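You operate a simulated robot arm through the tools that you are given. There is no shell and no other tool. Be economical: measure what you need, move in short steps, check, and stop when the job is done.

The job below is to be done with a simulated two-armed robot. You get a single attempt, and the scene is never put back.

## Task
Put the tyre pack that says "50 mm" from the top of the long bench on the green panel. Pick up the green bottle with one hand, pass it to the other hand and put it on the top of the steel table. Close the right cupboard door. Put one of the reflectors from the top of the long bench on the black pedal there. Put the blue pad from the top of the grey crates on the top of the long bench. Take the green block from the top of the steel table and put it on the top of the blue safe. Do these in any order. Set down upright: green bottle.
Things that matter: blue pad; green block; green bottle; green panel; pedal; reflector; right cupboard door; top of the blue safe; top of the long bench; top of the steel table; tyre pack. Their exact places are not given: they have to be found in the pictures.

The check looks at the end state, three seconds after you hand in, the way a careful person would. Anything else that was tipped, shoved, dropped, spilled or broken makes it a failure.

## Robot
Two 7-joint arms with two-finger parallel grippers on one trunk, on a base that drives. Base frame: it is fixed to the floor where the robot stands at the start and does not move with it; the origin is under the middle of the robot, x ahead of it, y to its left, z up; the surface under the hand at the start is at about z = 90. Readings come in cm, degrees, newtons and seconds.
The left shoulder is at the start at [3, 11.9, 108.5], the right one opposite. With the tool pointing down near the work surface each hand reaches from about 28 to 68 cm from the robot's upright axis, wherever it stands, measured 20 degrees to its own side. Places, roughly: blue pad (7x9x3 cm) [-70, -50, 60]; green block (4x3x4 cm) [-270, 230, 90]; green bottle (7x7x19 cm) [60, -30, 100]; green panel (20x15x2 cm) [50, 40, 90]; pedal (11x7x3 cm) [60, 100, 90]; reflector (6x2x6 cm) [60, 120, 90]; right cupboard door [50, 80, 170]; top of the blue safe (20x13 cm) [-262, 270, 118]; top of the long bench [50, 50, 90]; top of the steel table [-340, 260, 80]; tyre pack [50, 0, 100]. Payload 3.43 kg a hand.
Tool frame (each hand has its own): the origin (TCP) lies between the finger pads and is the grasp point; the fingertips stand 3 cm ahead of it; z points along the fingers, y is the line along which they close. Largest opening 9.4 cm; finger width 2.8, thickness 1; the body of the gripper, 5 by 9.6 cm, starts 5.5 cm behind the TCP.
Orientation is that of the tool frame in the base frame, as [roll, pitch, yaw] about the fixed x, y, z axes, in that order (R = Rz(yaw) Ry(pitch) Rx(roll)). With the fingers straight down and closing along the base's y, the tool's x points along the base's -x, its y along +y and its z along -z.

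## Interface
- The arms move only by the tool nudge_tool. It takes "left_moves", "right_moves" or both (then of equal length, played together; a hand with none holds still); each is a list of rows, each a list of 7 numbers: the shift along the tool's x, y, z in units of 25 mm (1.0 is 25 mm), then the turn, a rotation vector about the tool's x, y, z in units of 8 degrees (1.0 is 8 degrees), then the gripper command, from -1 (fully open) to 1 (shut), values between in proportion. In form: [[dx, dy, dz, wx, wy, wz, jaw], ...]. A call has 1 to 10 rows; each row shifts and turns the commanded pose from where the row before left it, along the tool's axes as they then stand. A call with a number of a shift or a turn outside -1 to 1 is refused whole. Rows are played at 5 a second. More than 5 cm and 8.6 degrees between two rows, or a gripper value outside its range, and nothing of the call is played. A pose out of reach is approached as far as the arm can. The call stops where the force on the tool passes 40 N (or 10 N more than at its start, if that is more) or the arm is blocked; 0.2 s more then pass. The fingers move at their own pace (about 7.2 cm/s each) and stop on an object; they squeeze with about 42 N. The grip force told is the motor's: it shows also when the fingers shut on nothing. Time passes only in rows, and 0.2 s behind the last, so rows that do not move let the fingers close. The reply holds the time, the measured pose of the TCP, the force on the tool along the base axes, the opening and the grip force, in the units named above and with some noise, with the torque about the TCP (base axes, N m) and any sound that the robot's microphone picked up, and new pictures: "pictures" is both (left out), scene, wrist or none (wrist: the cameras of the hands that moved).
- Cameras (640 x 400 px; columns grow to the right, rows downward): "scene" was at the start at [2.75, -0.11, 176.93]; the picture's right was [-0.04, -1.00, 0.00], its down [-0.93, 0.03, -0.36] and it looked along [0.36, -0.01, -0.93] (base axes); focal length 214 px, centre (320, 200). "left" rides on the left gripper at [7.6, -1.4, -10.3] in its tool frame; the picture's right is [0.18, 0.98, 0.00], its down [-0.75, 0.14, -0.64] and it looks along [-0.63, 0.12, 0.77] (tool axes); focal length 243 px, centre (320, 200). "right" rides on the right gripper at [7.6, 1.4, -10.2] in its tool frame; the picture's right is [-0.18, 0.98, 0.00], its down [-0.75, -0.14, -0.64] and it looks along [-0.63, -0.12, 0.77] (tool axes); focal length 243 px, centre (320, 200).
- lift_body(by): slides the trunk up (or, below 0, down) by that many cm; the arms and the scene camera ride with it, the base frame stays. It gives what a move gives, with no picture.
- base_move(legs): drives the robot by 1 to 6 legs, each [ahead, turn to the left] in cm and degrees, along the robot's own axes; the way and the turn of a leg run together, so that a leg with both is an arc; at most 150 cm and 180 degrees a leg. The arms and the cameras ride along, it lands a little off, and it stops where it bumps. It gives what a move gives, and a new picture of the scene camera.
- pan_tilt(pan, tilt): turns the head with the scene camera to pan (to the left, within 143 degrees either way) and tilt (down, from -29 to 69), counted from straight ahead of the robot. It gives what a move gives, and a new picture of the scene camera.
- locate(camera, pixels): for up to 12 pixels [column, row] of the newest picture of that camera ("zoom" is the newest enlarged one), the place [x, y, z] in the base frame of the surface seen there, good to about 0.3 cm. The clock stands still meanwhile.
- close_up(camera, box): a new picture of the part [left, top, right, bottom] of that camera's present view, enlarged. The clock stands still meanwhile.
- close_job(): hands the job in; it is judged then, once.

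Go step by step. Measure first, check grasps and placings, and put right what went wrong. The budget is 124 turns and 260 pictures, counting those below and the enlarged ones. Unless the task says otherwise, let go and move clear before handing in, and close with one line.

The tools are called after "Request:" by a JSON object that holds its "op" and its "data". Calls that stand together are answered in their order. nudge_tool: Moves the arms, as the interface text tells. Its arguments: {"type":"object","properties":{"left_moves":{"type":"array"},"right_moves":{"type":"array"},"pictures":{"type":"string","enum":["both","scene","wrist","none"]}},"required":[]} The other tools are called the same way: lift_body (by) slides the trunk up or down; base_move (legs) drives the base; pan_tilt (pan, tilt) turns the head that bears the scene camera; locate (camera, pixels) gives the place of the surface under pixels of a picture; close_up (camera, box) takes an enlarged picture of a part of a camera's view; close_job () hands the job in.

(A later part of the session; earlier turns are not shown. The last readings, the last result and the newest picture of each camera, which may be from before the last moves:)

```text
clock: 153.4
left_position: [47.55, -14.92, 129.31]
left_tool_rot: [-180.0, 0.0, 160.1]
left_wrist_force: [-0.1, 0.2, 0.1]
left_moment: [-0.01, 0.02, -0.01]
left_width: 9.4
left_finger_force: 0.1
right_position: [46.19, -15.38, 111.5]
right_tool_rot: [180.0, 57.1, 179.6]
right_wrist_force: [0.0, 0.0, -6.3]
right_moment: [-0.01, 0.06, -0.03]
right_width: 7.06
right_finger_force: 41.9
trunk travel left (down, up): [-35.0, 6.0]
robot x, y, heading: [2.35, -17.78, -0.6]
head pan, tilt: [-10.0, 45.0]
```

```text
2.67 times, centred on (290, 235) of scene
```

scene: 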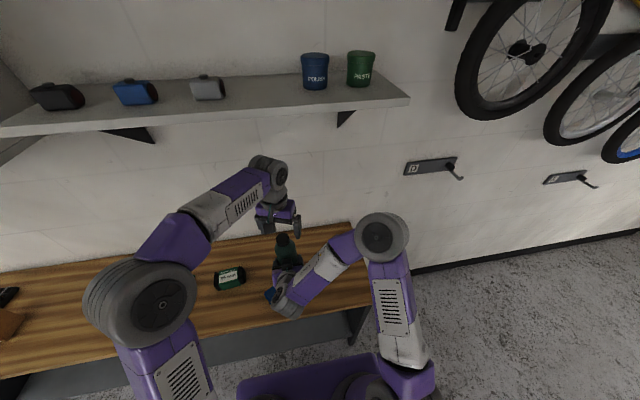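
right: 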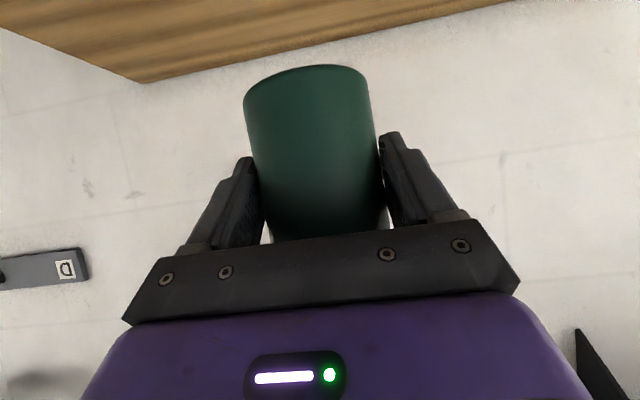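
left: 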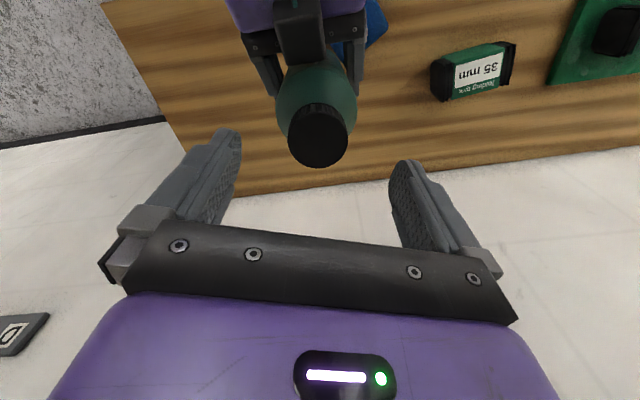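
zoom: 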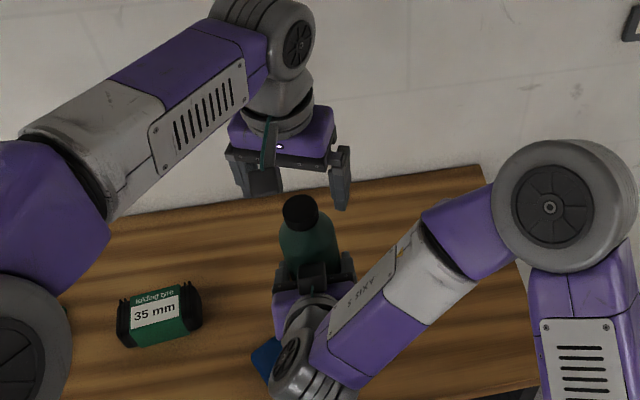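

Cap (318,138) is about 0.8 cm toward tool +x; I'll correct 0.4 and lower to z≈120.4.

Request:
{"op": "nudge_tool", "data": {"left_moves": [[0.16, 0, 0, 0, 0, 0, -1], [0, 0, 0.7, 0, 0, 0, -1], [0, 0, 0.7, 0, 0, 0, -1], [0, 0, 0.7, 0, 0, 0, -1], [0, 0, 0.7, 0, 0, 0, -1], [0, 0, 0.7, 0, 0, 0, -1]], "pictures": "both"}}

Request:
{"op": "close_up", "data": {"camera": "scene", "box": [230, 160, 350, 310]}}

```text
clock: 154.8
left_position: [47.05, -14.79, 120.25]
left_tool_rot: [180.0, 0.0, 160.1]
left_wrist_force: [0.6, 0.1, -0.9]
left_moment: [0.0, 0.01, 0.02]
left_width: 9.38
left_finger_force: 0.0
right_position: [46.05, -15.34, 111.55]
right_tool_rot: [180.0, 57.1, 179.5]
right_wrist_force: [0.2, 0.8, -6.2]
right_moment: [0.0, 0.06, 0.04]
right_width: 7.04
right_finger_force: 41.6
trunk travel left (down, up): [-35.0, 6.0]
robot x, y, heading: [2.44, -17.54, -0.5]
head pan, tilt: [-10.0, 45.0]
```

scene: 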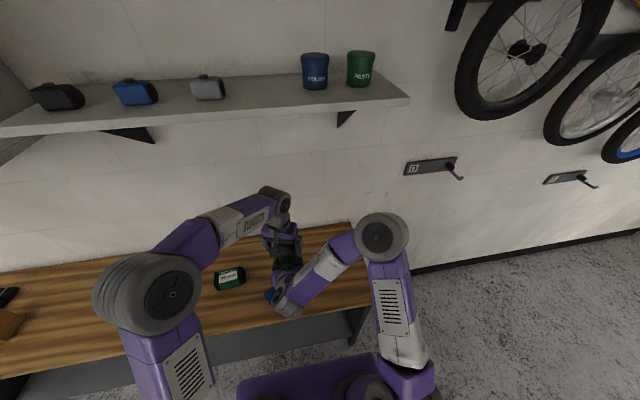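
left: 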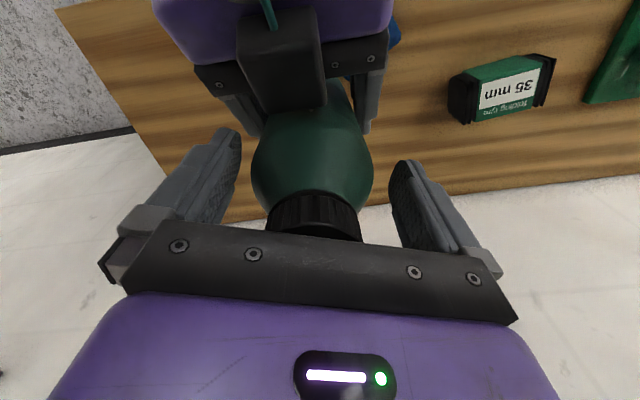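

```text
2.67 times, centred on (290, 235) of scene
```

zoom: 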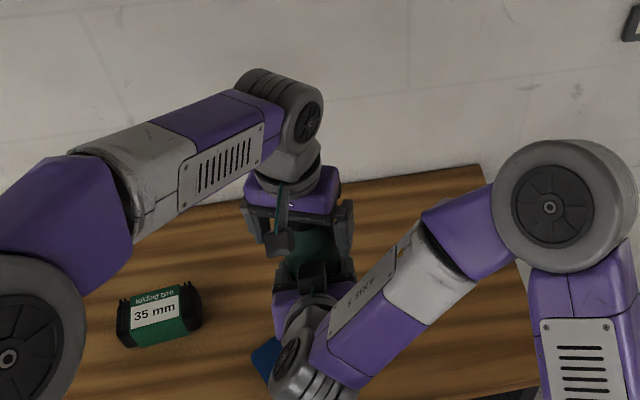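

The bottle shoulder is between the left fingers. Close the left grip.

Request:
{"op": "nudge_tool", "data": {"left_moves": [[0, 0, 0, 0, 0, 0, 0], [0, 0, 0, 0, 0, 0, 0.6], [0, 0, 0, 0, 0, 0, 1], [0, 0, 0, 0, 0, 0, 1], [0, 0, 0, 0, 0, 0, 1]], "pictures": "wrist"}}

```text
clock: 156.0
left_position: [46.92, -14.92, 120.47]
left_tool_rot: [-179.7, -0.1, 160.1]
left_wrist_force: [-9.8, -21.2, -0.6]
left_moment: [-1.19, 0.52, -0.06]
left_width: 6.66
left_finger_force: 41.8
right_position: [46.12, -15.15, 111.52]
right_tool_rot: [179.9, 57.1, 179.6]
right_wrist_force: [9.5, 21.0, -5.3]
right_moment: [-0.71, 0.42, 0.12]
right_width: 7.06
right_finger_force: 42.2
trunk travel left (down, up): [-35.0, 6.0]
robot x, y, heading: [2.39, -17.65, -0.5]
head pan, tilt: [-10.0, 45.0]
```

left: 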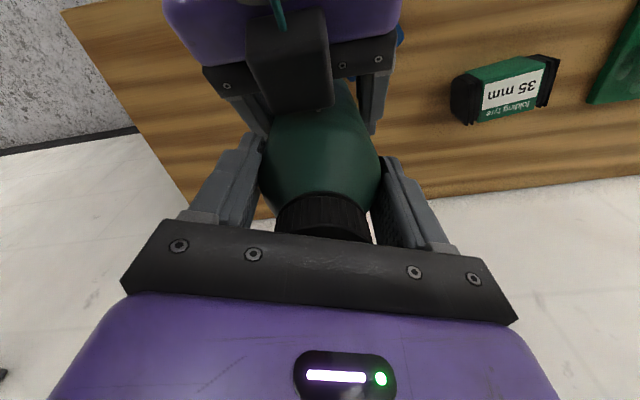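

Grip closed at 6.66 with 23 N side load—slightly off centre and on the taper. I'll reopen, shift 2.5 mm, lower 3.5 mm and close again.

Request:
{"op": "nudge_tool", "data": {"left_moves": [[0, 0, 0, 0, 0, 0, -0.2], [0, 0, 0, 0, 0, 0, -0.7], [0.08, -0.13, 0.16, 0, 0, 0, -0.7], [0, 0, 0, 0, 0, 0, 0.6], [0, 0, 0, 0, 0, 0, 1], [0, 0, 0, 0, 0, 0, 1], [0, 0, 0, 0, 0, 0, 1]], "pictures": "wrist"}}

```text
clock: 157.6
left_position: [46.73, -14.92, 120.06]
left_tool_rot: [-180.0, 0.1, 160.2]
left_wrist_force: [-6.1, -7.3, 15.0]
left_moment: [-0.39, 0.43, -0.07]
left_width: 6.74
left_finger_force: 41.9
right_position: [46.06, -15.33, 111.37]
right_tool_rot: [-179.9, 56.9, 179.6]
right_wrist_force: [6.2, 7.6, -21.9]
right_moment: [-0.33, 0.29, 0.09]
right_width: 7.06
right_finger_force: 41.8
trunk travel left (down, up): [-35.0, 6.0]
robot x, y, heading: [2.4, -18.06, -0.8]
head pan, tilt: [-10.0, 45.0]
```

left: 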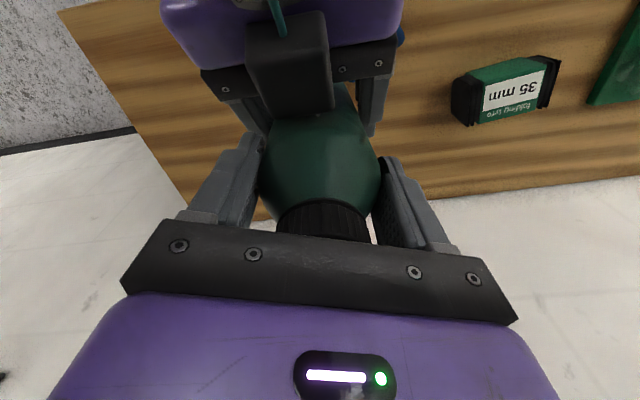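

The wedge force (15 N up) suggests taper contact, so to be safe I'll move both hands together away from the pad and down until the bottle is just above the bench before releasing the right.

Request:
{"op": "nudge_tool", "data": {"left_moves": [[-0.274, -0.752, 0, 0, 0, 0, 1], [-0.274, -0.752, 0, 0, 0, 0, 1], [-0.274, -0.752, 0, 0, 0, 0, 1], [-0.274, -0.752, 0, 0, 0, 0, 1]], "right_moves": [[0, -0.8, 0, 0, 0, 0, 1], [0, -0.8, 0, 0, 0, 0, 1], [0, -0.8, 0, 0, 0, 0, 1], [0, -0.8, 0, 0, 0, 0, 1]], "pictures": "none"}}

Request:
{"op": "nudge_tool", "data": {"left_moves": [[0, 0, 0.8, 0, 0, 0, 1], [0, 0, 0.8, 0, 0, 0, 1], [0, 0, 0.8, 0, 0, 0, 1], [0, 0, 0.8, 0, 0, 0, 1], [0, 0, 0.8, 0, 0, 0, 1], [0, 0, 0.8, 0, 0, 0, 1], [0, 0, 0.6, 0, 0, 0, 1]], "right_moves": [[0.671, 0, 0.436, 0, 0, 0, 1], [0.671, 0, 0.436, 0, 0, 0, 1], [0.671, 0, 0.436, 0, 0, 0, 1], [0.671, 0, 0.436, 0, 0, 0, 1], [0.671, 0, 0.436, 0, 0, 0, 1], [0.671, 0, 0.436, 0, 0, 0, 1], [0.503, 0, 0.327, 0, 0, 0, 1]], "pictures": "both"}}

```text
clock: 158.6
left_position: [46.81, -23.18, 120.18]
left_tool_rot: [179.9, -0.3, 160.1]
left_wrist_force: [-10.3, -4.7, 9.4]
left_moment: [-0.39, 0.91, 0.04]
left_width: 6.74
left_finger_force: 41.9
right_position: [45.91, -23.42, 111.52]
right_tool_rot: [179.9, 57.2, 179.3]
right_wrist_force: [9.8, 4.2, -14.9]
right_moment: [0.03, 0.15, -0.04]
right_width: 7.01
right_finger_force: 41.9
trunk travel left (down, up): [-35.0, 6.0]
robot x, y, heading: [2.23, -17.78, -0.7]
head pan, tilt: [-10.0, 45.0]
```

```text
clock: 160.2
left_position: [46.9, -22.97, 106.51]
left_tool_rot: [179.9, 0.1, 160.1]
left_wrist_force: [7.4, -2.7, -8.2]
left_moment: [-0.67, 0.24, -0.06]
left_width: 6.74
left_finger_force: 42.4
right_position: [46.05, -23.11, 97.89]
right_tool_rot: [179.8, 57.2, 179.5]
right_wrist_force: [-8.1, 3.8, 9.1]
right_moment: [0.44, -0.97, 0.06]
right_width: 7.02
right_finger_force: 42.1
trunk travel left (down, up): [-35.0, 6.0]
robot x, y, heading: [2.05, -18.16, -0.3]
head pan, tilt: [-10.0, 45.0]
```

scene: 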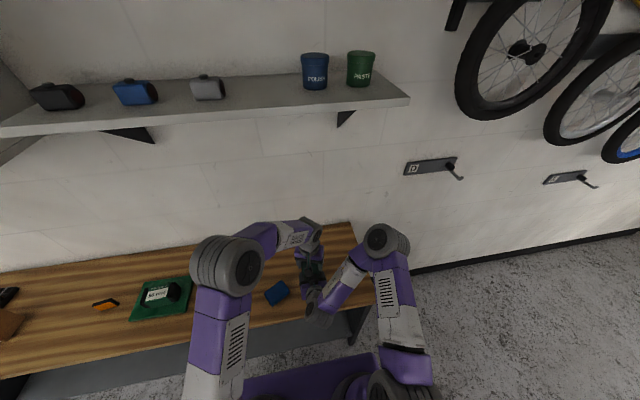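
right: 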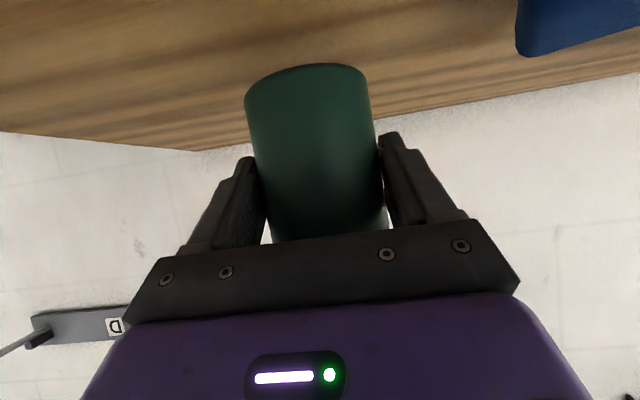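
left: 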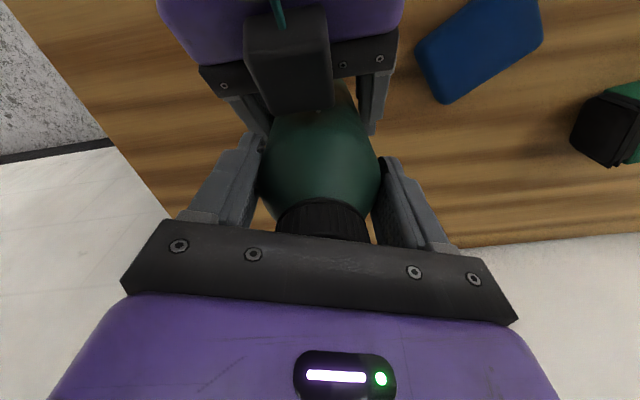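

Request:
{"op": "locate", "data": {"camera": "right", "pixels": [[300, 72], [304, 110], [310, 170], [300, 66], [300, 55]]}}

```text
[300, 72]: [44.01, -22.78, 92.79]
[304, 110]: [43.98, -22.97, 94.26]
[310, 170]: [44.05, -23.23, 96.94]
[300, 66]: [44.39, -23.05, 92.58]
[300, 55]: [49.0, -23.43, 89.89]
```

Base is at ≈92.3 and upright. Lower 1.8 cm more together, then open the right hand.

Request:
{"op": "nudge_tool", "data": {"left_moves": [[0, 0, 0.36, 0, 0, 0, 1], [0, 0, 0.36, 0, 0, 0, 1], [0, 0, 0, 0, 0, 0, 1]], "right_moves": [[0.302, 0, 0.196, 0, 0, 0, 1], [0.302, 0, 0.196, 0, 0, 0, 1], [0, 0, 0, 0, 0, 0, 1]], "pictures": "none"}}

Request:
{"op": "nudge_tool", "data": {"right_moves": [[0, 0, 0, 0, 0, 0, 0.3], [0, 0, 0, 0, 0, 0, -0.4], [0, 0, 0, 0, 0, 0, -1], [0, 0, 0, 0, 0, 0, -1]], "pictures": "both"}}

Request:
{"op": "locate", "data": {"camera": "right", "pixels": [[300, 72], [304, 110], [310, 170], [300, 66], [300, 55]]}}

```text
clock: 161.0
left_position: [46.81, -22.98, 104.83]
left_tool_rot: [179.9, 0.0, 160.0]
left_wrist_force: [8.8, -1.0, -11.3]
left_moment: [-0.5, -0.22, -0.24]
left_width: 6.7
left_finger_force: 42.3
right_position: [45.89, -23.15, 96.28]
right_tool_rot: [-179.9, 57.3, 179.5]
right_wrist_force: [-9.7, 0.4, 11.0]
right_moment: [0.49, -0.74, 0.3]
right_width: 6.99
right_finger_force: 42.1
trunk travel left (down, up): [-35.0, 6.0]
robot x, y, heading: [2.29, -17.83, -0.5]
head pan, tilt: [-10.0, 45.0]
```

```text
clock: 162.0
left_position: [46.74, -22.97, 104.86]
left_tool_rot: [-180.0, 0.0, 160.1]
left_wrist_force: [-0.2, 0.0, -0.7]
left_moment: [-0.02, 0.01, 0.0]
left_width: 6.65
left_finger_force: 42.2
right_position: [45.96, -23.34, 96.16]
right_tool_rot: [-180.0, 57.2, 179.5]
right_wrist_force: [-0.4, 0.2, 0.6]
right_moment: [-0.01, -0.01, -0.04]
right_width: 9.43
right_finger_force: 0.3
trunk travel left (down, up): [-35.0, 6.0]
robot x, y, heading: [2.67, -17.8, -0.7]
head pan, tilt: [-10.0, 45.0]
```

scene: 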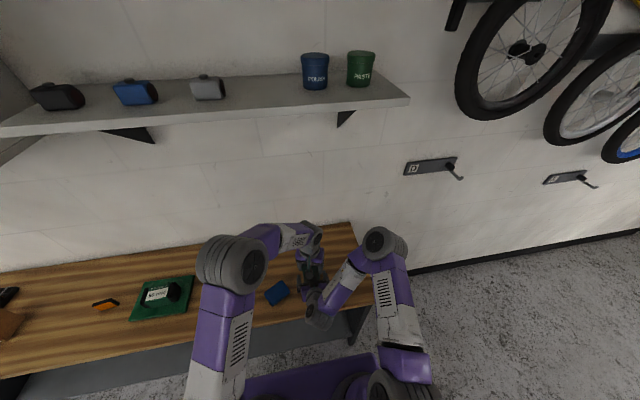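
right: 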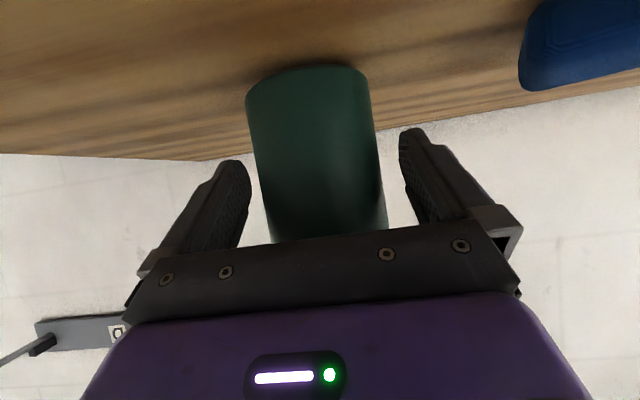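

```text
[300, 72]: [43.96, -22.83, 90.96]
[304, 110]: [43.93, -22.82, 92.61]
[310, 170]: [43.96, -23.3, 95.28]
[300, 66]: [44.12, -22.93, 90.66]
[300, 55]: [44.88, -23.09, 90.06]
```

The right hand is off; the bottle base just touches the bench. Back the right hand out, then test-lift with the left.

Request:
{"op": "nudge_tool", "data": {"right_moves": [[0.5, 0, -0.77, 0, 0, 0, -1], [0.545, 0, -0.839, 0, 0, 0, -1], [0.545, 0, -0.839, 0, 0, 0, -1], [0.545, 0, -0.839, 0, 0, 0, -1], [0.545, 0, -0.839, 0, 0, 0, -1], [0.2, -0.5, -0.839, 0, 0, 0, -1], [0.0, -1, -0.839, 0, 0, 0, -1]], "pictures": "none"}}

Request:
{"op": "nudge_tool", "data": {"left_moves": [[0, 0, -0.2, 0, 0, 0, 1], [0, 0, -0.3, 0, 0, 0, 1], [0, 0, 0, 0, 0, 0, 1], [0, 0, 0, 0, 0, 0, 1]], "pictures": "both"}}

```text
clock: 163.6
left_position: [46.68, -22.9, 104.65]
left_tool_rot: [-180.0, 0.0, 160.1]
left_wrist_force: [0.1, 0.6, -0.1]
left_moment: [-0.02, 0.05, -0.01]
left_width: 6.67
left_finger_force: 42.2
right_position: [39.71, -23.33, 94.95]
right_tool_rot: [176.8, 67.2, 169.7]
right_wrist_force: [-0.3, 1.0, 0.4]
right_moment: [0.02, 0.03, 0.0]
right_width: 9.39
right_finger_force: 0.0
right hand out of reach, approached as far as the arm can: row 4, 5, 6, 7
trunk travel left (down, up): [-35.0, 6.0]
robot x, y, heading: [2.14, -17.85, -0.6]
head pan, tilt: [-10.0, 45.0]
stopped in row 7 (right hand): the arm was blocked; the commanded pose is now the measured one
```

```text
clock: 164.6
left_position: [46.59, -23.04, 106.1]
left_tool_rot: [180.0, 0.1, 160.0]
left_wrist_force: [0.0, 1.0, -0.7]
left_moment: [-0.04, 0.0, -0.01]
left_width: 6.65
left_finger_force: 41.6
right_position: [39.64, -23.28, 94.9]
right_tool_rot: [176.8, 67.3, 169.8]
right_wrist_force: [0.0, -0.1, 1.1]
right_moment: [-0.02, -0.02, -0.01]
right_width: 9.41
right_finger_force: 0.0
trunk travel left (down, up): [-35.0, 6.0]
robot x, y, heading: [1.85, -17.7, -0.7]
head pan, tilt: [-10.0, 45.0]
```

scene: 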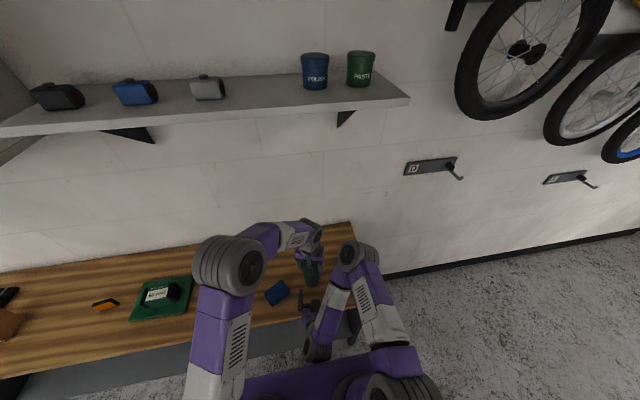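
left: 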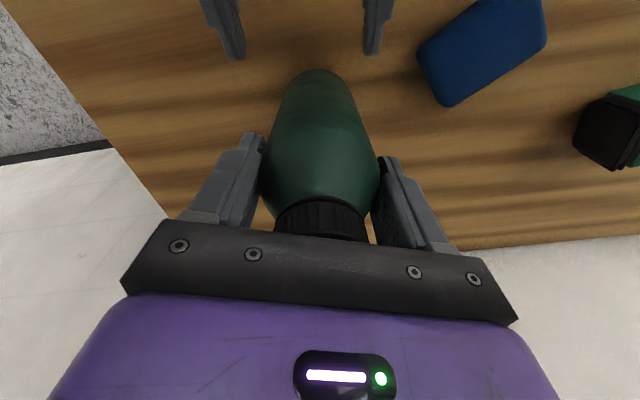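

The left force doesn't show the bottle's weight; check whether the bottle rose.

Request:
{"op": "close_up", "data": {"camera": "scene", "box": [280, 220, 350, 310]}}

Request:
{"op": "locate", "data": {"camera": "left", "pixels": [[318, 75], [318, 90], [320, 120], [320, 160], [322, 190], [322, 205], [322, 225], [318, 66]]}}

```text
4.44 times, centred on (315, 265) of scene
```

zoom: 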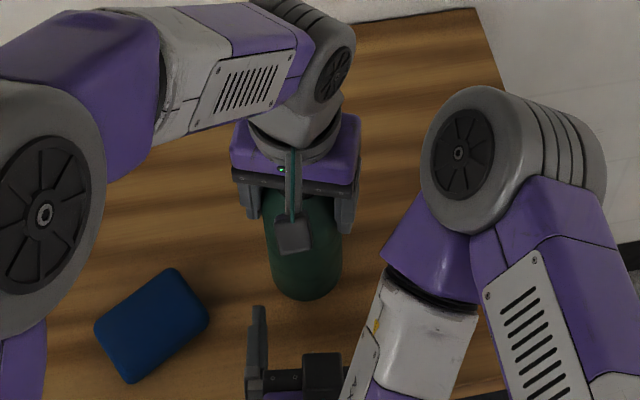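

```text
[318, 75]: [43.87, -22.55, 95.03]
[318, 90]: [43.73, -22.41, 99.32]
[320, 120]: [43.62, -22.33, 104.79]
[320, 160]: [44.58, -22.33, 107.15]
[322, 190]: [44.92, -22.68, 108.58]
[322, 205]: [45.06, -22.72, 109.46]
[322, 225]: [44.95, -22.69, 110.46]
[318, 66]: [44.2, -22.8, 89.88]
```

Request:
{"op": "locate", "data": {"camera": "zoom", "pixels": [[305, 285], [305, 293], [305, 297], [305, 303], [305, 270]]}}

Request:
{"op": "nudge_tool", "data": {"left_moves": [[0, 0, -0.4, 0, 0, 0, 1], [0, 0, -0.4, 0, 0, 0, 1], [0, 0, 0, 0, 0, 0, 1], [0, 0, 0, 0, 0, 0, 1], [0, 0, 0, 0, 0, 0, 1]], "pictures": "both"}}

```text
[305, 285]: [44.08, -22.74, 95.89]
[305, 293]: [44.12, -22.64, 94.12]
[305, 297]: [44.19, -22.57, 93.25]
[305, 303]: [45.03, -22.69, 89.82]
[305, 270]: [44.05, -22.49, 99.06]
```

```text
clock: 165.8
left_position: [46.62, -23.04, 108.14]
left_tool_rot: [180.0, 0.1, 160.2]
left_wrist_force: [-0.7, -0.5, -0.5]
left_moment: [0.01, 0.05, 0.03]
left_width: 6.66
left_finger_force: 41.9
right_position: [39.74, -23.31, 94.9]
right_tool_rot: [177.0, 67.2, 169.8]
right_wrist_force: [-0.3, 0.3, -0.9]
right_moment: [-0.03, 0.03, -0.03]
right_width: 9.38
right_finger_force: 0.1
trunk travel left (down, up): [-35.0, 6.0]
robot x, y, heading: [2.55, -18.03, -0.6]
head pan, tilt: [-10.0, 45.0]
```

scene: 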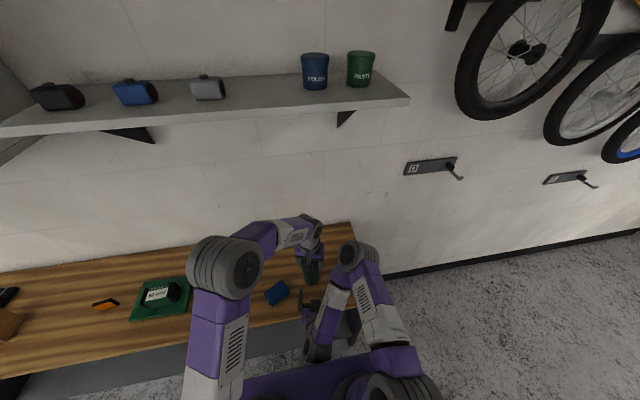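
left: 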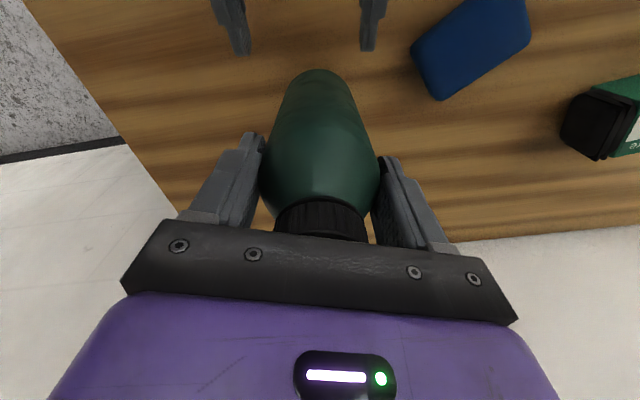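

The bottle rises with the left hand. Lift it well up and carry it left, clear of the right arm.

Request:
{"op": "nudge_tool", "data": {"left_moves": [[0, 0, -0.8, 0, 0, 0, 1], [0, 0, -0.8, 0, 0, 0, 1], [0, 0, -0.8, 0, 0, 0, 1], [0, 0, -0.8, 0, 0, 0, 1], [0, 0, -0.8, 0, 0, 0, 1], [0, 0, -0.8, 0, 0, 0, 1], [0, 0, -0.8, 0, 0, 0, 1], [0, 0, -0.8, 0, 0, 0, 1], [0, 0, -0.6, 0, 0, 0, 1]], "pictures": "none"}}

Request:
{"op": "nudge_tool", "data": {"left_moves": [[0.4, 0.8, 0, 0, 0, 0, 1], [0.5, 0.8, 0, 0, 0, 0, 1], [0.8, 0.8, 0, 0, 0, 0, 1], [0.8, 0.8, 0, 0, 0, 0, 1], [0.8, 0.8, 0, 0, 0, 0, 1], [0.8, 0.8, 0, 0, 0, 0, 1], [0.8, 0.8, 0, 0, 0, 0, 1], [0.8, 0.8, 0, 0, 0, 0, 1], [0.8, 0.8, 0, 0, 0, 0, 1], [0.8, 0.8, 0, 0, 0, 0, 1]], "pictures": "both"}}

```text
clock: 167.8
left_position: [46.6, -23.13, 125.79]
left_tool_rot: [180.0, -0.1, 160.1]
left_wrist_force: [0.4, 0.2, -7.0]
left_moment: [0.0, 0.02, -0.03]
left_width: 6.67
left_finger_force: 42.1
right_position: [39.76, -23.27, 94.91]
right_tool_rot: [176.8, 67.2, 169.8]
right_wrist_force: [-0.3, 0.4, 0.5]
right_moment: [0.0, 0.0, 0.0]
right_width: 9.41
right_finger_force: 0.1
trunk travel left (down, up): [-35.0, 6.0]
robot x, y, heading: [2.33, -17.69, -0.5]
head pan, tilt: [-10.0, 45.0]
```

```text
clock: 169.9
left_position: [36.34, 2.06, 125.68]
left_tool_rot: [180.0, 0.0, 160.0]
left_wrist_force: [0.4, 0.8, -6.1]
left_moment: [0.03, 0.0, 0.02]
left_width: 6.64
left_finger_force: 42.1
right_position: [39.7, -23.22, 94.95]
right_tool_rot: [176.9, 67.2, 169.9]
right_wrist_force: [-0.5, 0.3, -0.2]
right_moment: [0.0, -0.01, 0.0]
right_width: 9.4
right_finger_force: 0.0
trunk travel left (down, up): [-35.0, 6.0]
robot x, y, heading: [2.33, -17.82, -0.1]
head pan, tilt: [-10.0, 45.0]
```

scene: 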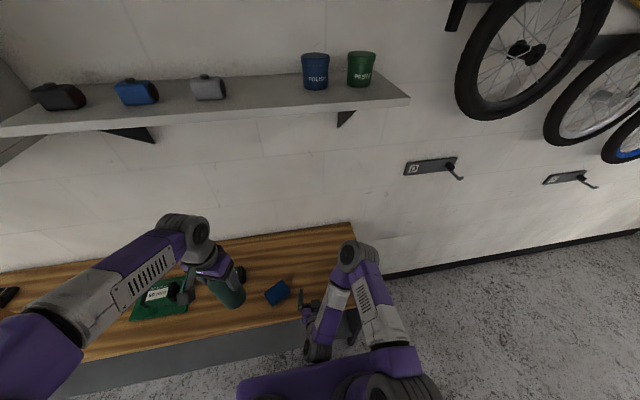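
left: 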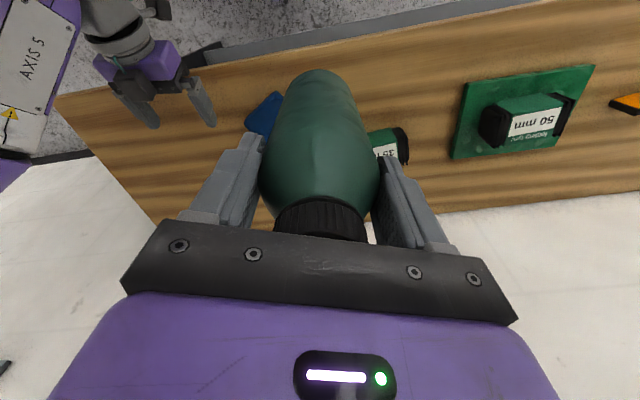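

The bottle is firmly held (weight −6.5 N). Now raise the right hand and turn it back down-pointing.

Request:
{"op": "nudge_tool", "data": {"right_moves": [[-0.83, -0.4, -0.35, 0, 0, 0, -1], [-0.83, -0.4, -0.35, 0, 1, 0, -1], [-0.77, -0.4, -0.46, 0, 1, 0, -1], [-0.7, -0.4, -0.57, 0, 1, 0, -1], [-0.61, -0.4, -0.66, 0, 1, 0, -1], [-0.52, -0.4, -0.74, 0, 1, 0, -1], [-0.41, -0.4, -0.8, 0, 1, 0, -1], [-0.29, -0.4, -0.85, 0, 1, 0, -1], [-0.17, 0, -0.88, 0, 1, 0, -1], [0, 0, 0, 0, 0.4, 0, -1]], "pictures": "scene"}}

```text
clock: 172.2
left_position: [36.52, 1.92, 125.73]
left_tool_rot: [-180.0, 0.0, 160.0]
left_wrist_force: [0.4, 0.0, -6.3]
left_moment: [-0.01, 0.02, -0.01]
left_width: 6.67
left_finger_force: 41.8
right_position: [40.32, -30.69, 114.21]
right_tool_rot: [178.6, -0.2, 172.7]
right_wrist_force: [-0.7, 0.2, 0.2]
right_moment: [-0.03, 0.05, 0.0]
right_width: 9.43
right_finger_force: 0.1
right hand out of reach, approached as far as the arm can: row 3, 4
trunk travel left (down, up): [-35.0, 6.0]
robot x, y, heading: [2.51, -17.65, -0.7]
head pan, tilt: [-10.0, 45.0]
```

scene: 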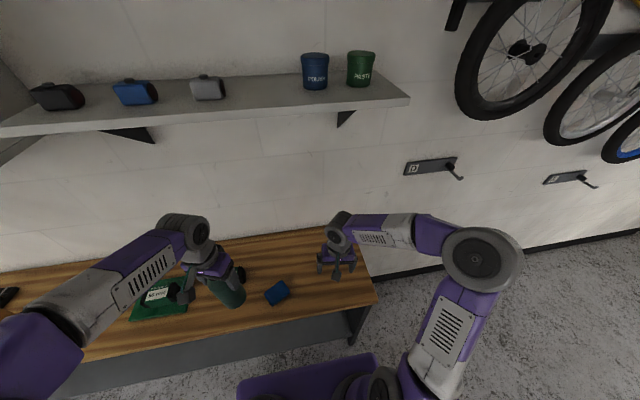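

Both arms are compact. Back off, turn left 110° and drive 170 cm between planter and bench toward the steel table.

Request:
{"op": "base_move", "data": {"legs": [[-15, 0], [0, 110], [150, 0], [20, 0]]}}

Request:
{"op": "pan_tilt", "data": {"pan": 45, "tilt": 25}}

```text
clock: 186.4
left_position: [-98.96, 169.22, 125.71]
left_tool_rot: [180.0, 0.0, -89.6]
left_wrist_force: [-0.4, 0.6, -6.6]
left_moment: [-0.02, 0.01, -0.01]
left_width: 6.64
left_finger_force: 42.1
right_position: [-69.83, 184.12, 114.17]
right_tool_rot: [178.8, 0.0, -77.0]
right_wrist_force: [-1.0, -0.7, -0.6]
right_moment: [-0.02, 0.02, -0.02]
right_width: 9.41
right_finger_force: 0.1
trunk travel left (down, up): [-35.0, 6.0]
robot x, y, heading: [-68.59, 143.79, 109.8]
head pan, tilt: [-10.0, 45.0]
```

scene: 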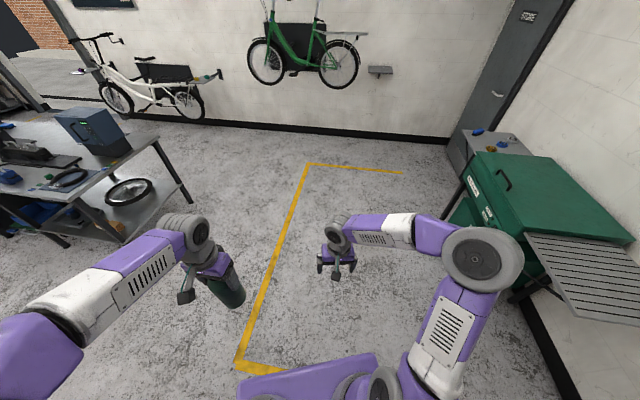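

```text
clock: 187.6
left_position: [-99.02, 169.16, 125.73]
left_tool_rot: [-179.9, 0.0, -89.6]
left_wrist_force: [0.1, 0.7, -6.2]
left_moment: [-0.02, -0.01, -0.01]
left_width: 6.65
left_finger_force: 42.2
right_position: [-69.83, 184.09, 114.13]
right_tool_rot: [178.7, 0.0, -77.0]
right_wrist_force: [-1.0, 0.4, 1.1]
right_moment: [-0.02, 0.02, 0.0]
right_width: 9.4
right_finger_force: 0.0
trunk travel left (down, up): [-35.0, 6.0]
robot x, y, heading: [-68.12, 143.88, 109.9]
head pan, tilt: [45.0, 25.0]
```

scene: 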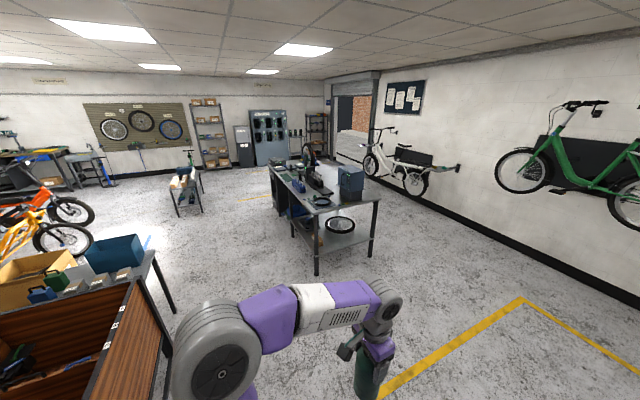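

The steel table is at (320,190) with the blue safe at (350,183). Zoom and measure.

Request:
{"op": "close_up", "data": {"camera": "scene", "box": [255, 140, 395, 280]}}

Request:
{"op": "locate", "data": {"camera": "scene", "pixels": [[350, 172], [339, 178], [362, 176], [316, 213], [378, 199], [271, 165], [317, 270], [371, 256], [322, 200], [293, 237], [300, 185], [345, 205]]}}

```text
2.86 times, centred on (325, 210) of scene
```

zoom: 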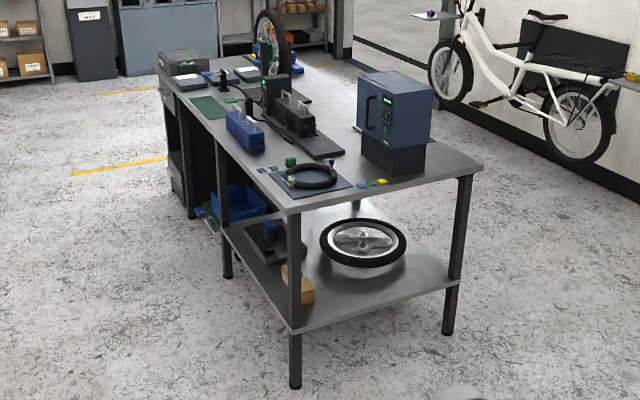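

```text
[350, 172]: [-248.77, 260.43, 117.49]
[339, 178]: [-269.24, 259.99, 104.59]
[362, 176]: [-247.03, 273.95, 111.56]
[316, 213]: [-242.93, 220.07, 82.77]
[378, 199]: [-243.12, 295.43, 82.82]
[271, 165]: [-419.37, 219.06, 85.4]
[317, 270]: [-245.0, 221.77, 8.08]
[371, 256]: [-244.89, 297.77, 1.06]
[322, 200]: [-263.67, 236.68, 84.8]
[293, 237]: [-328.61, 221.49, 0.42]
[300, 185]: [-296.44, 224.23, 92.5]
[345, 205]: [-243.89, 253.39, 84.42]
```

Table spans x −243…−430, y 220…297, top z≈84; safe near (−258,267), green block near (−266,231). I'll drive to its right end and face it.

Request:
{"op": "base_move", "data": {"legs": [[0, 28], [148, 0], [0, 42]]}}

Request:
{"op": "pan_tilt", "data": {"pan": 0, "tilt": 42}}

```text
clock: 198.3
left_position: [-211.62, 225.44, 125.72]
left_tool_rot: [-179.9, 0.0, -20.9]
left_wrist_force: [-0.6, 0.6, -5.8]
left_moment: [0.02, -0.03, 0.02]
left_width: 6.6
left_finger_force: 42.2
right_position: [-214.92, 258.02, 114.2]
right_tool_rot: [178.9, 0.0, -8.3]
right_wrist_force: [0.4, 0.1, -1.0]
right_moment: [0.0, 0.0, 0.01]
right_width: 9.39
right_finger_force: 0.2
trunk travel left (down, up): [-35.0, 6.0]
robot x, y, heading: [-176.93, 244.7, 178.3]
head pan, tilt: [45.0, 25.0]
```

scene: 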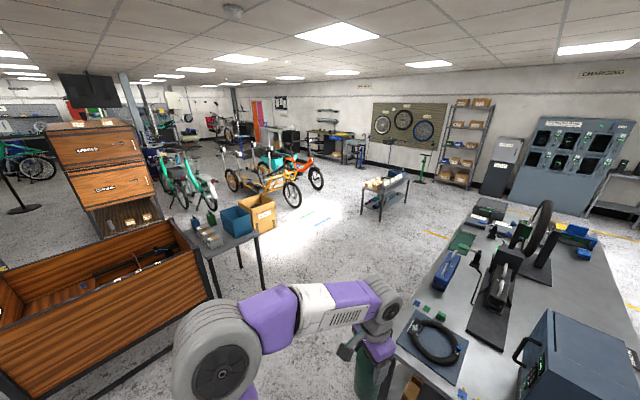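

```text
clock: 199.4
left_position: [-211.71, 225.43, 125.58]
left_tool_rot: [-180.0, -0.1, -20.9]
left_wrist_force: [-0.4, -0.6, -5.7]
left_moment: [0.0, -0.04, 0.04]
left_width: 6.65
left_finger_force: 42.0
right_position: [-214.89, 258.13, 114.17]
right_tool_rot: [178.8, 0.1, -8.3]
right_wrist_force: [0.2, -0.2, 0.2]
right_moment: [-0.01, 0.01, 0.0]
right_width: 9.4
right_finger_force: 0.1
trunk travel left (down, up): [-35.0, 6.0]
robot x, y, heading: [-177.16, 244.51, 178.4]
head pan, tilt: [0.0, 42.0]
```

scene: 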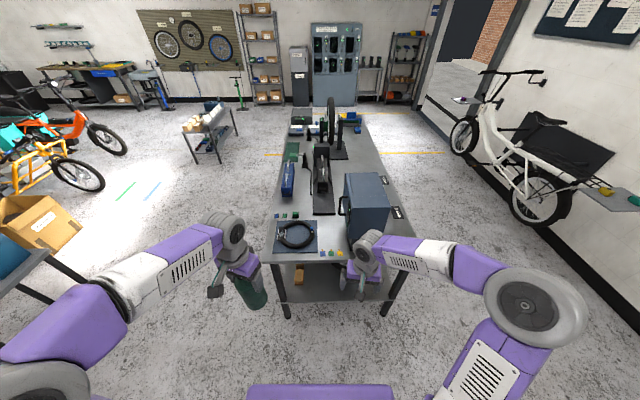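

Request:
{"op": "close_up", "data": {"camera": "scene", "box": [255, 165, 415, 265]}}

```text
4.00 times, centred on (335, 215) of scene
```

zoom: 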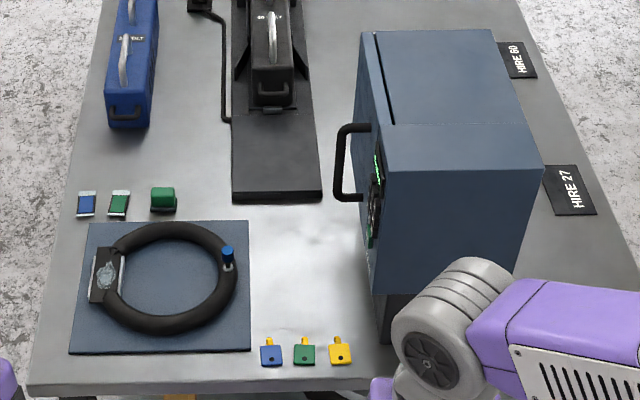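

The green block is at zoom (162,198); a free area lies around (305,260). Measure.

Request:
{"op": "locate", "data": {"camera": "zoom", "pixels": [[162, 190], [162, 206], [152, 192], [175, 192], [250, 230], [305, 220], [305, 300], [345, 260], [250, 330], [300, 345], [455, 80], [410, 140]]}}

Request:
{"op": "locate", "data": {"camera": "zoom", "pixels": [[362, 40], [490, 32], [385, 168], [540, 165], [350, 130], [345, 195], [320, 200], [235, 198], [384, 340], [30, 385], [250, 223], [118, 203]]}}

```text
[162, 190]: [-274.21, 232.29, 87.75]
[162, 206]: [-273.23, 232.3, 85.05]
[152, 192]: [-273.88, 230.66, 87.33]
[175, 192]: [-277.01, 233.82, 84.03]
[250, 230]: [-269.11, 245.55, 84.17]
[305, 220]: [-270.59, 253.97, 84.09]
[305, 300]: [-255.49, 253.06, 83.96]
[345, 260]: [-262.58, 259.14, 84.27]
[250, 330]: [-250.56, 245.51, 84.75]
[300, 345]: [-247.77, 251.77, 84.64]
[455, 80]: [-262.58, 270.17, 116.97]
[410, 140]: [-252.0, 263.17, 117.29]
```

```text
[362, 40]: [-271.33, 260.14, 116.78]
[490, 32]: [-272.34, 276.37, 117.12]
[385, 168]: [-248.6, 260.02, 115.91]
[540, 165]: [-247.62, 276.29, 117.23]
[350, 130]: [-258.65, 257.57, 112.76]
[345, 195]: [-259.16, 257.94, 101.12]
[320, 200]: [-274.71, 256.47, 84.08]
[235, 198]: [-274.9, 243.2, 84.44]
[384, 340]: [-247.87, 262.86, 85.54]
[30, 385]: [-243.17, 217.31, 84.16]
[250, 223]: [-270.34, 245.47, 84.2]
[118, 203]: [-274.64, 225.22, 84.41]
```

Bottle spot chosen at (−264,250), between mat and safe. First move the right hand clear of the safe, then drive 33 cm ahead.

Request:
{"op": "nudge_tool", "data": {"right_moves": [[0.27, -0.93, -0.4, 0, 0, 0, -1], [0.27, -0.93, -0.4, 0, 0, 0, -1], [0.27, -0.93, -0.4, 0, 0, 0, -1], [0.27, -0.93, -0.4, 0, 0, 0, -1], [0.27, -0.93, -0.4, 0, 0, 0, -1], [0.27, -0.93, -0.4, 0, 0, 0, -1], [0.27, -0.93, -0.4, 0, 0, 0, -1], [0.27, -0.93, -0.4, 0, 0, 0, -1], [0.27, -0.93, -0.4, 0, 0, 0, -1], [0.27, -0.93, -0.4, 0, 0, 0, -1]], "pictures": "none"}}

Request:
{"op": "base_move", "data": {"legs": [[33, 0]]}}

```text
clock: 201.6
left_position: [-211.6, 225.47, 125.71]
left_tool_rot: [-179.9, 0.0, -21.0]
left_wrist_force: [-0.3, -0.9, -7.2]
left_moment: [-0.02, -0.01, -0.03]
left_width: 6.62
left_finger_force: 41.9
right_position: [-204.65, 280.47, 123.63]
right_tool_rot: [178.8, 0.1, -8.3]
right_wrist_force: [-0.1, 0.1, 0.4]
right_moment: [0.0, 0.02, 0.01]
right_width: 9.44
right_finger_force: 0.0
trunk travel left (down, up): [-35.0, 6.0]
robot x, y, heading: [-177.08, 244.56, 178.6]
head pan, tilt: [0.0, 42.0]
```

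```text
clock: 203.8
left_position: [-244.27, 226.05, 125.72]
left_tool_rot: [-180.0, 0.0, -20.8]
left_wrist_force: [-0.2, 0.0, -6.6]
left_moment: [0.0, -0.05, -0.02]
left_width: 6.65
left_finger_force: 41.8
right_position: [-237.54, 280.95, 123.56]
right_tool_rot: [178.9, 0.1, -8.1]
right_wrist_force: [-0.4, -0.6, -0.4]
right_moment: [0.02, -0.04, 0.02]
right_width: 9.37
right_finger_force: 0.1
trunk travel left (down, up): [-35.0, 6.0]
robot x, y, heading: [-209.79, 245.66, 178.5]
head pan, tilt: [0.0, 42.0]
```

scene: 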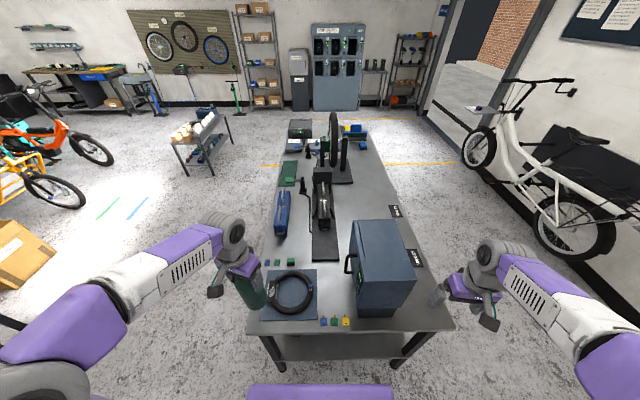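

Carry the bottle over to the chosen spot.

Request:
{"op": "nudge_tool", "data": {"left_moves": [[-0.982, -0.571, 0, 0, 0, 0, 1], [-0.982, -0.571, 0, 0, 0, 0, 1], [-0.982, -0.571, 0, 0, 0, 0, 1], [-0.982, -0.571, 0, 0, 0, 0, 1], [-0.982, -0.571, 0, 0, 0, 0, 1], [-0.982, -0.571, 0, 0, 0, 0, 1], [-0.982, -0.571, 0, 0, 0, 0, 1], [-0.982, -0.571, 0, 0, 0, 0, 1], [-0.982, -0.571, 0, 0, 0, 0, 1], [-0.982, -0.571, 0, 0, 0, 0, 1]], "pictures": "none"}}

Request:
{"op": "nudge_tool", "data": {"left_moves": [[-0.982, -0.571, 0, 0, 0, 0, 1], [0, 0, 0.9, 0, 0, 0, 1], [0, 0, 0.9, 0, 0, 0, 1], [0, 0, 0.9, 0, 0, 0, 1]], "pictures": "both"}}

Request:
{"op": "close_up", "data": {"camera": "scene", "box": [250, 200, 430, 340]}}

```text
clock: 206.0
left_position: [-262.17, 248.39, 125.54]
left_tool_rot: [-179.9, -0.1, -20.7]
left_wrist_force: [0.5, -0.5, -6.0]
left_moment: [-0.04, -0.03, -0.01]
left_width: 6.59
left_finger_force: 41.9
right_position: [-237.65, 281.13, 123.58]
right_tool_rot: [178.8, 0.0, -8.2]
right_wrist_force: [-1.2, 0.2, 0.0]
right_moment: [-0.03, -0.05, 0.0]
right_width: 9.42
right_finger_force: 0.0
trunk travel left (down, up): [-35.0, 6.0]
robot x, y, heading: [-209.81, 245.24, 178.8]
head pan, tilt: [0.0, 42.0]
```

```text
clock: 207.0
left_position: [-263.91, 250.28, 118.77]
left_tool_rot: [-180.0, 0.0, -20.7]
left_wrist_force: [-0.1, 0.4, -6.5]
left_moment: [-0.02, -0.04, -0.01]
left_width: 6.63
left_finger_force: 42.0
right_position: [-237.67, 281.0, 123.66]
right_tool_rot: [178.8, 0.0, -8.1]
right_wrist_force: [0.3, 0.1, -0.2]
right_moment: [-0.01, -0.01, -0.01]
right_width: 9.39
right_finger_force: 0.1
trunk travel left (down, up): [-35.0, 6.0]
robot x, y, heading: [-209.62, 245.65, 178.6]
head pan, tilt: [0.0, 42.0]
```

scene: 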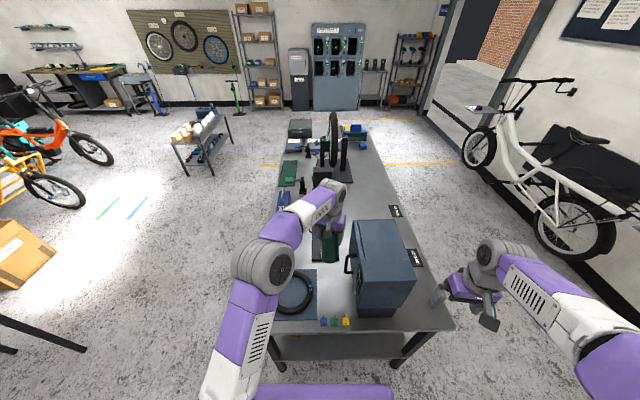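
left: 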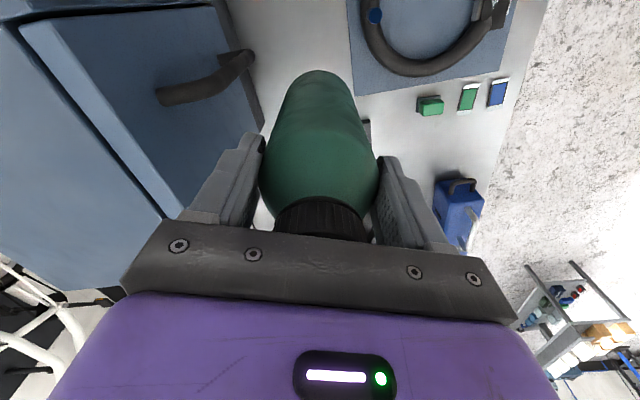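

```text
2.86 times, centred on (340, 270) of scene
```

zoom: 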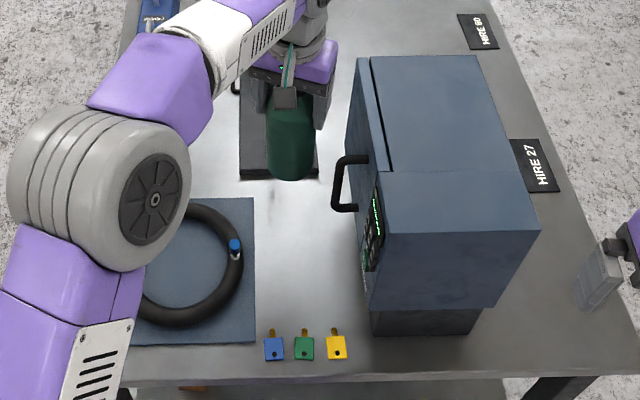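

Lower 18.5 cm, then measure the remaining gap.

Request:
{"op": "nudge_tool", "data": {"left_moves": [[0, 0, 0.8, 0, 0, 0, 1], [0, 0, 0.8, 0, 0, 0, 1], [0, 0, 0.8, 0, 0, 0, 1], [0, 0, 0.8, 0, 0, 0, 1], [0, 0, 0.8, 0, 0, 0, 1], [0, 0, 0.8, 0, 0, 0, 1], [0, 0, 0.8, 0, 0, 0, 1], [0, 0, 0.8, 0, 0, 0, 1], [0, 0, 0.8, 0, 0, 0, 1]], "pictures": "both"}}

Request:
{"op": "close_up", "data": {"camera": "scene", "box": [290, 220, 390, 320]}}

```text
clock: 209.0
left_position: [-263.92, 250.43, 100.9]
left_tool_rot: [-180.0, 0.0, -20.8]
left_wrist_force: [-0.3, 0.0, -5.7]
left_moment: [0.01, 0.0, -0.01]
left_width: 6.61
left_finger_force: 42.2
right_position: [-237.62, 281.04, 123.62]
right_tool_rot: [178.9, 0.1, -8.2]
right_wrist_force: [0.3, -0.5, 0.1]
right_moment: [-0.02, 0.0, -0.01]
right_width: 9.39
right_finger_force: 0.2
trunk travel left (down, up): [-35.0, 6.0]
robot x, y, heading: [-209.93, 245.49, 179.0]
head pan, tilt: [0.0, 42.0]
```

scene: 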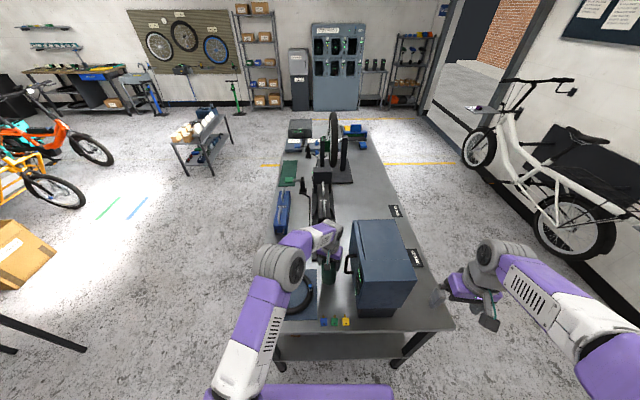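
left: 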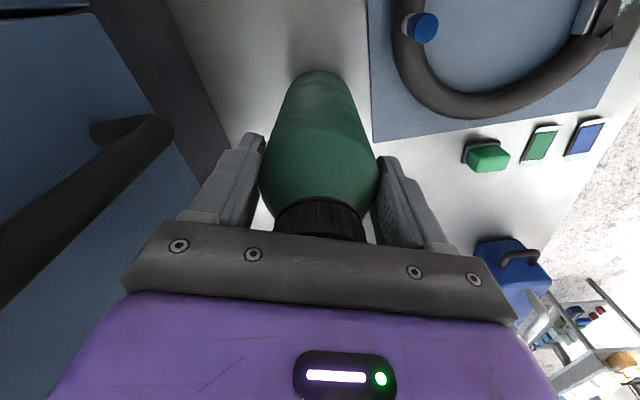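

```text
4.00 times, centred on (340, 270) of scene
```

zoom: 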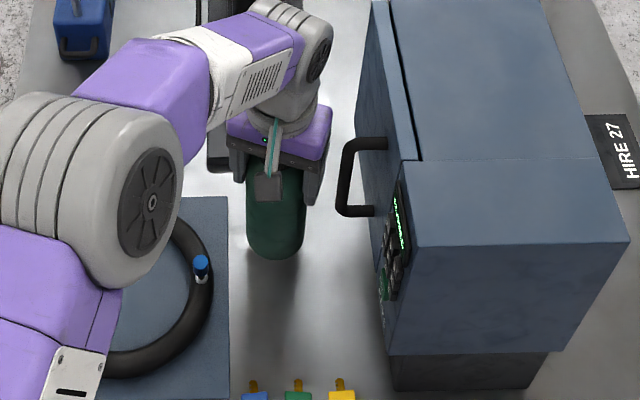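

Request:
{"op": "locate", "data": {"camera": "zoom", "pixels": [[275, 256], [275, 245], [275, 225], [275, 210], [275, 265], [250, 230], [302, 230]]}}

Request:
{"op": "nudge_tool", "data": {"left_moves": [[0, 0, 0.2, 0, 0, 0, 1], [0, 0, 0.2, 0, 0, 0, 1], [0, 0, 0.2, 0, 0, 0, 1], [0, 0, 0, 0, 0, 0, 1]], "pictures": "none"}}

```text
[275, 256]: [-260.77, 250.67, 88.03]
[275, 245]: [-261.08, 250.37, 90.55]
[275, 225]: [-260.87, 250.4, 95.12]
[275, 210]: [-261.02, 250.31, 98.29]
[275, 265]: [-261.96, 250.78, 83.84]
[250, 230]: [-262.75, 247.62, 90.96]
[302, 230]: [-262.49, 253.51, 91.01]
```

```text
clock: 210.0
left_position: [-264.06, 250.34, 99.4]
left_tool_rot: [180.0, 0.0, -20.8]
left_wrist_force: [-0.1, -1.1, -6.0]
left_moment: [-0.02, -0.05, -0.01]
left_width: 6.66
left_finger_force: 42.1
right_position: [-237.55, 281.07, 123.53]
right_tool_rot: [178.8, 0.0, -8.1]
right_wrist_force: [0.6, -0.5, 0.2]
right_moment: [0.01, -0.02, 0.01]
right_width: 9.39
right_finger_force: 0.0
trunk travel left (down, up): [-35.0, 6.0]
robot x, y, heading: [-209.85, 245.6, 178.7]
head pan, tilt: [0.0, 42.0]
```

Upright. Still no contact; lower in 2 mm steps.

Request:
{"op": "nudge_tool", "data": {"left_moves": [[0, 0, 0.1, 0, 0, 0, 1], [0, 0, 0.1, 0, 0, 0, 1], [0, 0, 0.08, 0, 0, 0, 1], [0, 0, 0, 0, 0, 0, 1]], "pictures": "none"}}

```text
clock: 211.0
left_position: [-264.05, 250.42, 98.72]
left_tool_rot: [179.9, 0.0, -20.7]
left_wrist_force: [0.3, -0.3, -6.6]
left_moment: [-0.01, -0.03, 0.0]
left_width: 6.65
left_finger_force: 42.5
right_position: [-237.6, 281.08, 123.65]
right_tool_rot: [178.8, 0.0, -8.1]
right_wrist_force: [-0.6, 0.1, -0.2]
right_moment: [-0.03, 0.01, -0.02]
right_width: 9.42
right_finger_force: 0.1
trunk travel left (down, up): [-35.0, 6.0]
robot x, y, heading: [-209.65, 245.41, 178.7]
head pan, tilt: [0.0, 42.0]
```

Request:
{"op": "nudge_tool", "data": {"left_moves": [[0, 0, 0.08, 0, 0, 0, 1], [0, 0, 0.06, 0, 0, 0, 1], [0, 0, 0.06, 0, 0, 0, 1], [0, 0, 0, 0, 0, 0, 1]], "pictures": "none"}}

```text
clock: 212.0
left_position: [-263.92, 250.34, 98.27]
left_tool_rot: [180.0, 0.1, -20.7]
left_wrist_force: [0.3, -1.9, 5.4]
left_moment: [-0.3, -0.27, 0.0]
left_width: 6.66
left_finger_force: 41.7
right_position: [-237.42, 281.02, 123.61]
right_tool_rot: [178.8, 0.2, -8.1]
right_wrist_force: [0.3, -0.3, 0.2]
right_moment: [0.01, -0.02, -0.01]
right_width: 9.39
right_finger_force: 0.0
trunk travel left (down, up): [-35.0, 6.0]
robot x, y, heading: [-209.75, 245.65, 178.8]
head pan, tilt: [0.0, 42.0]
```

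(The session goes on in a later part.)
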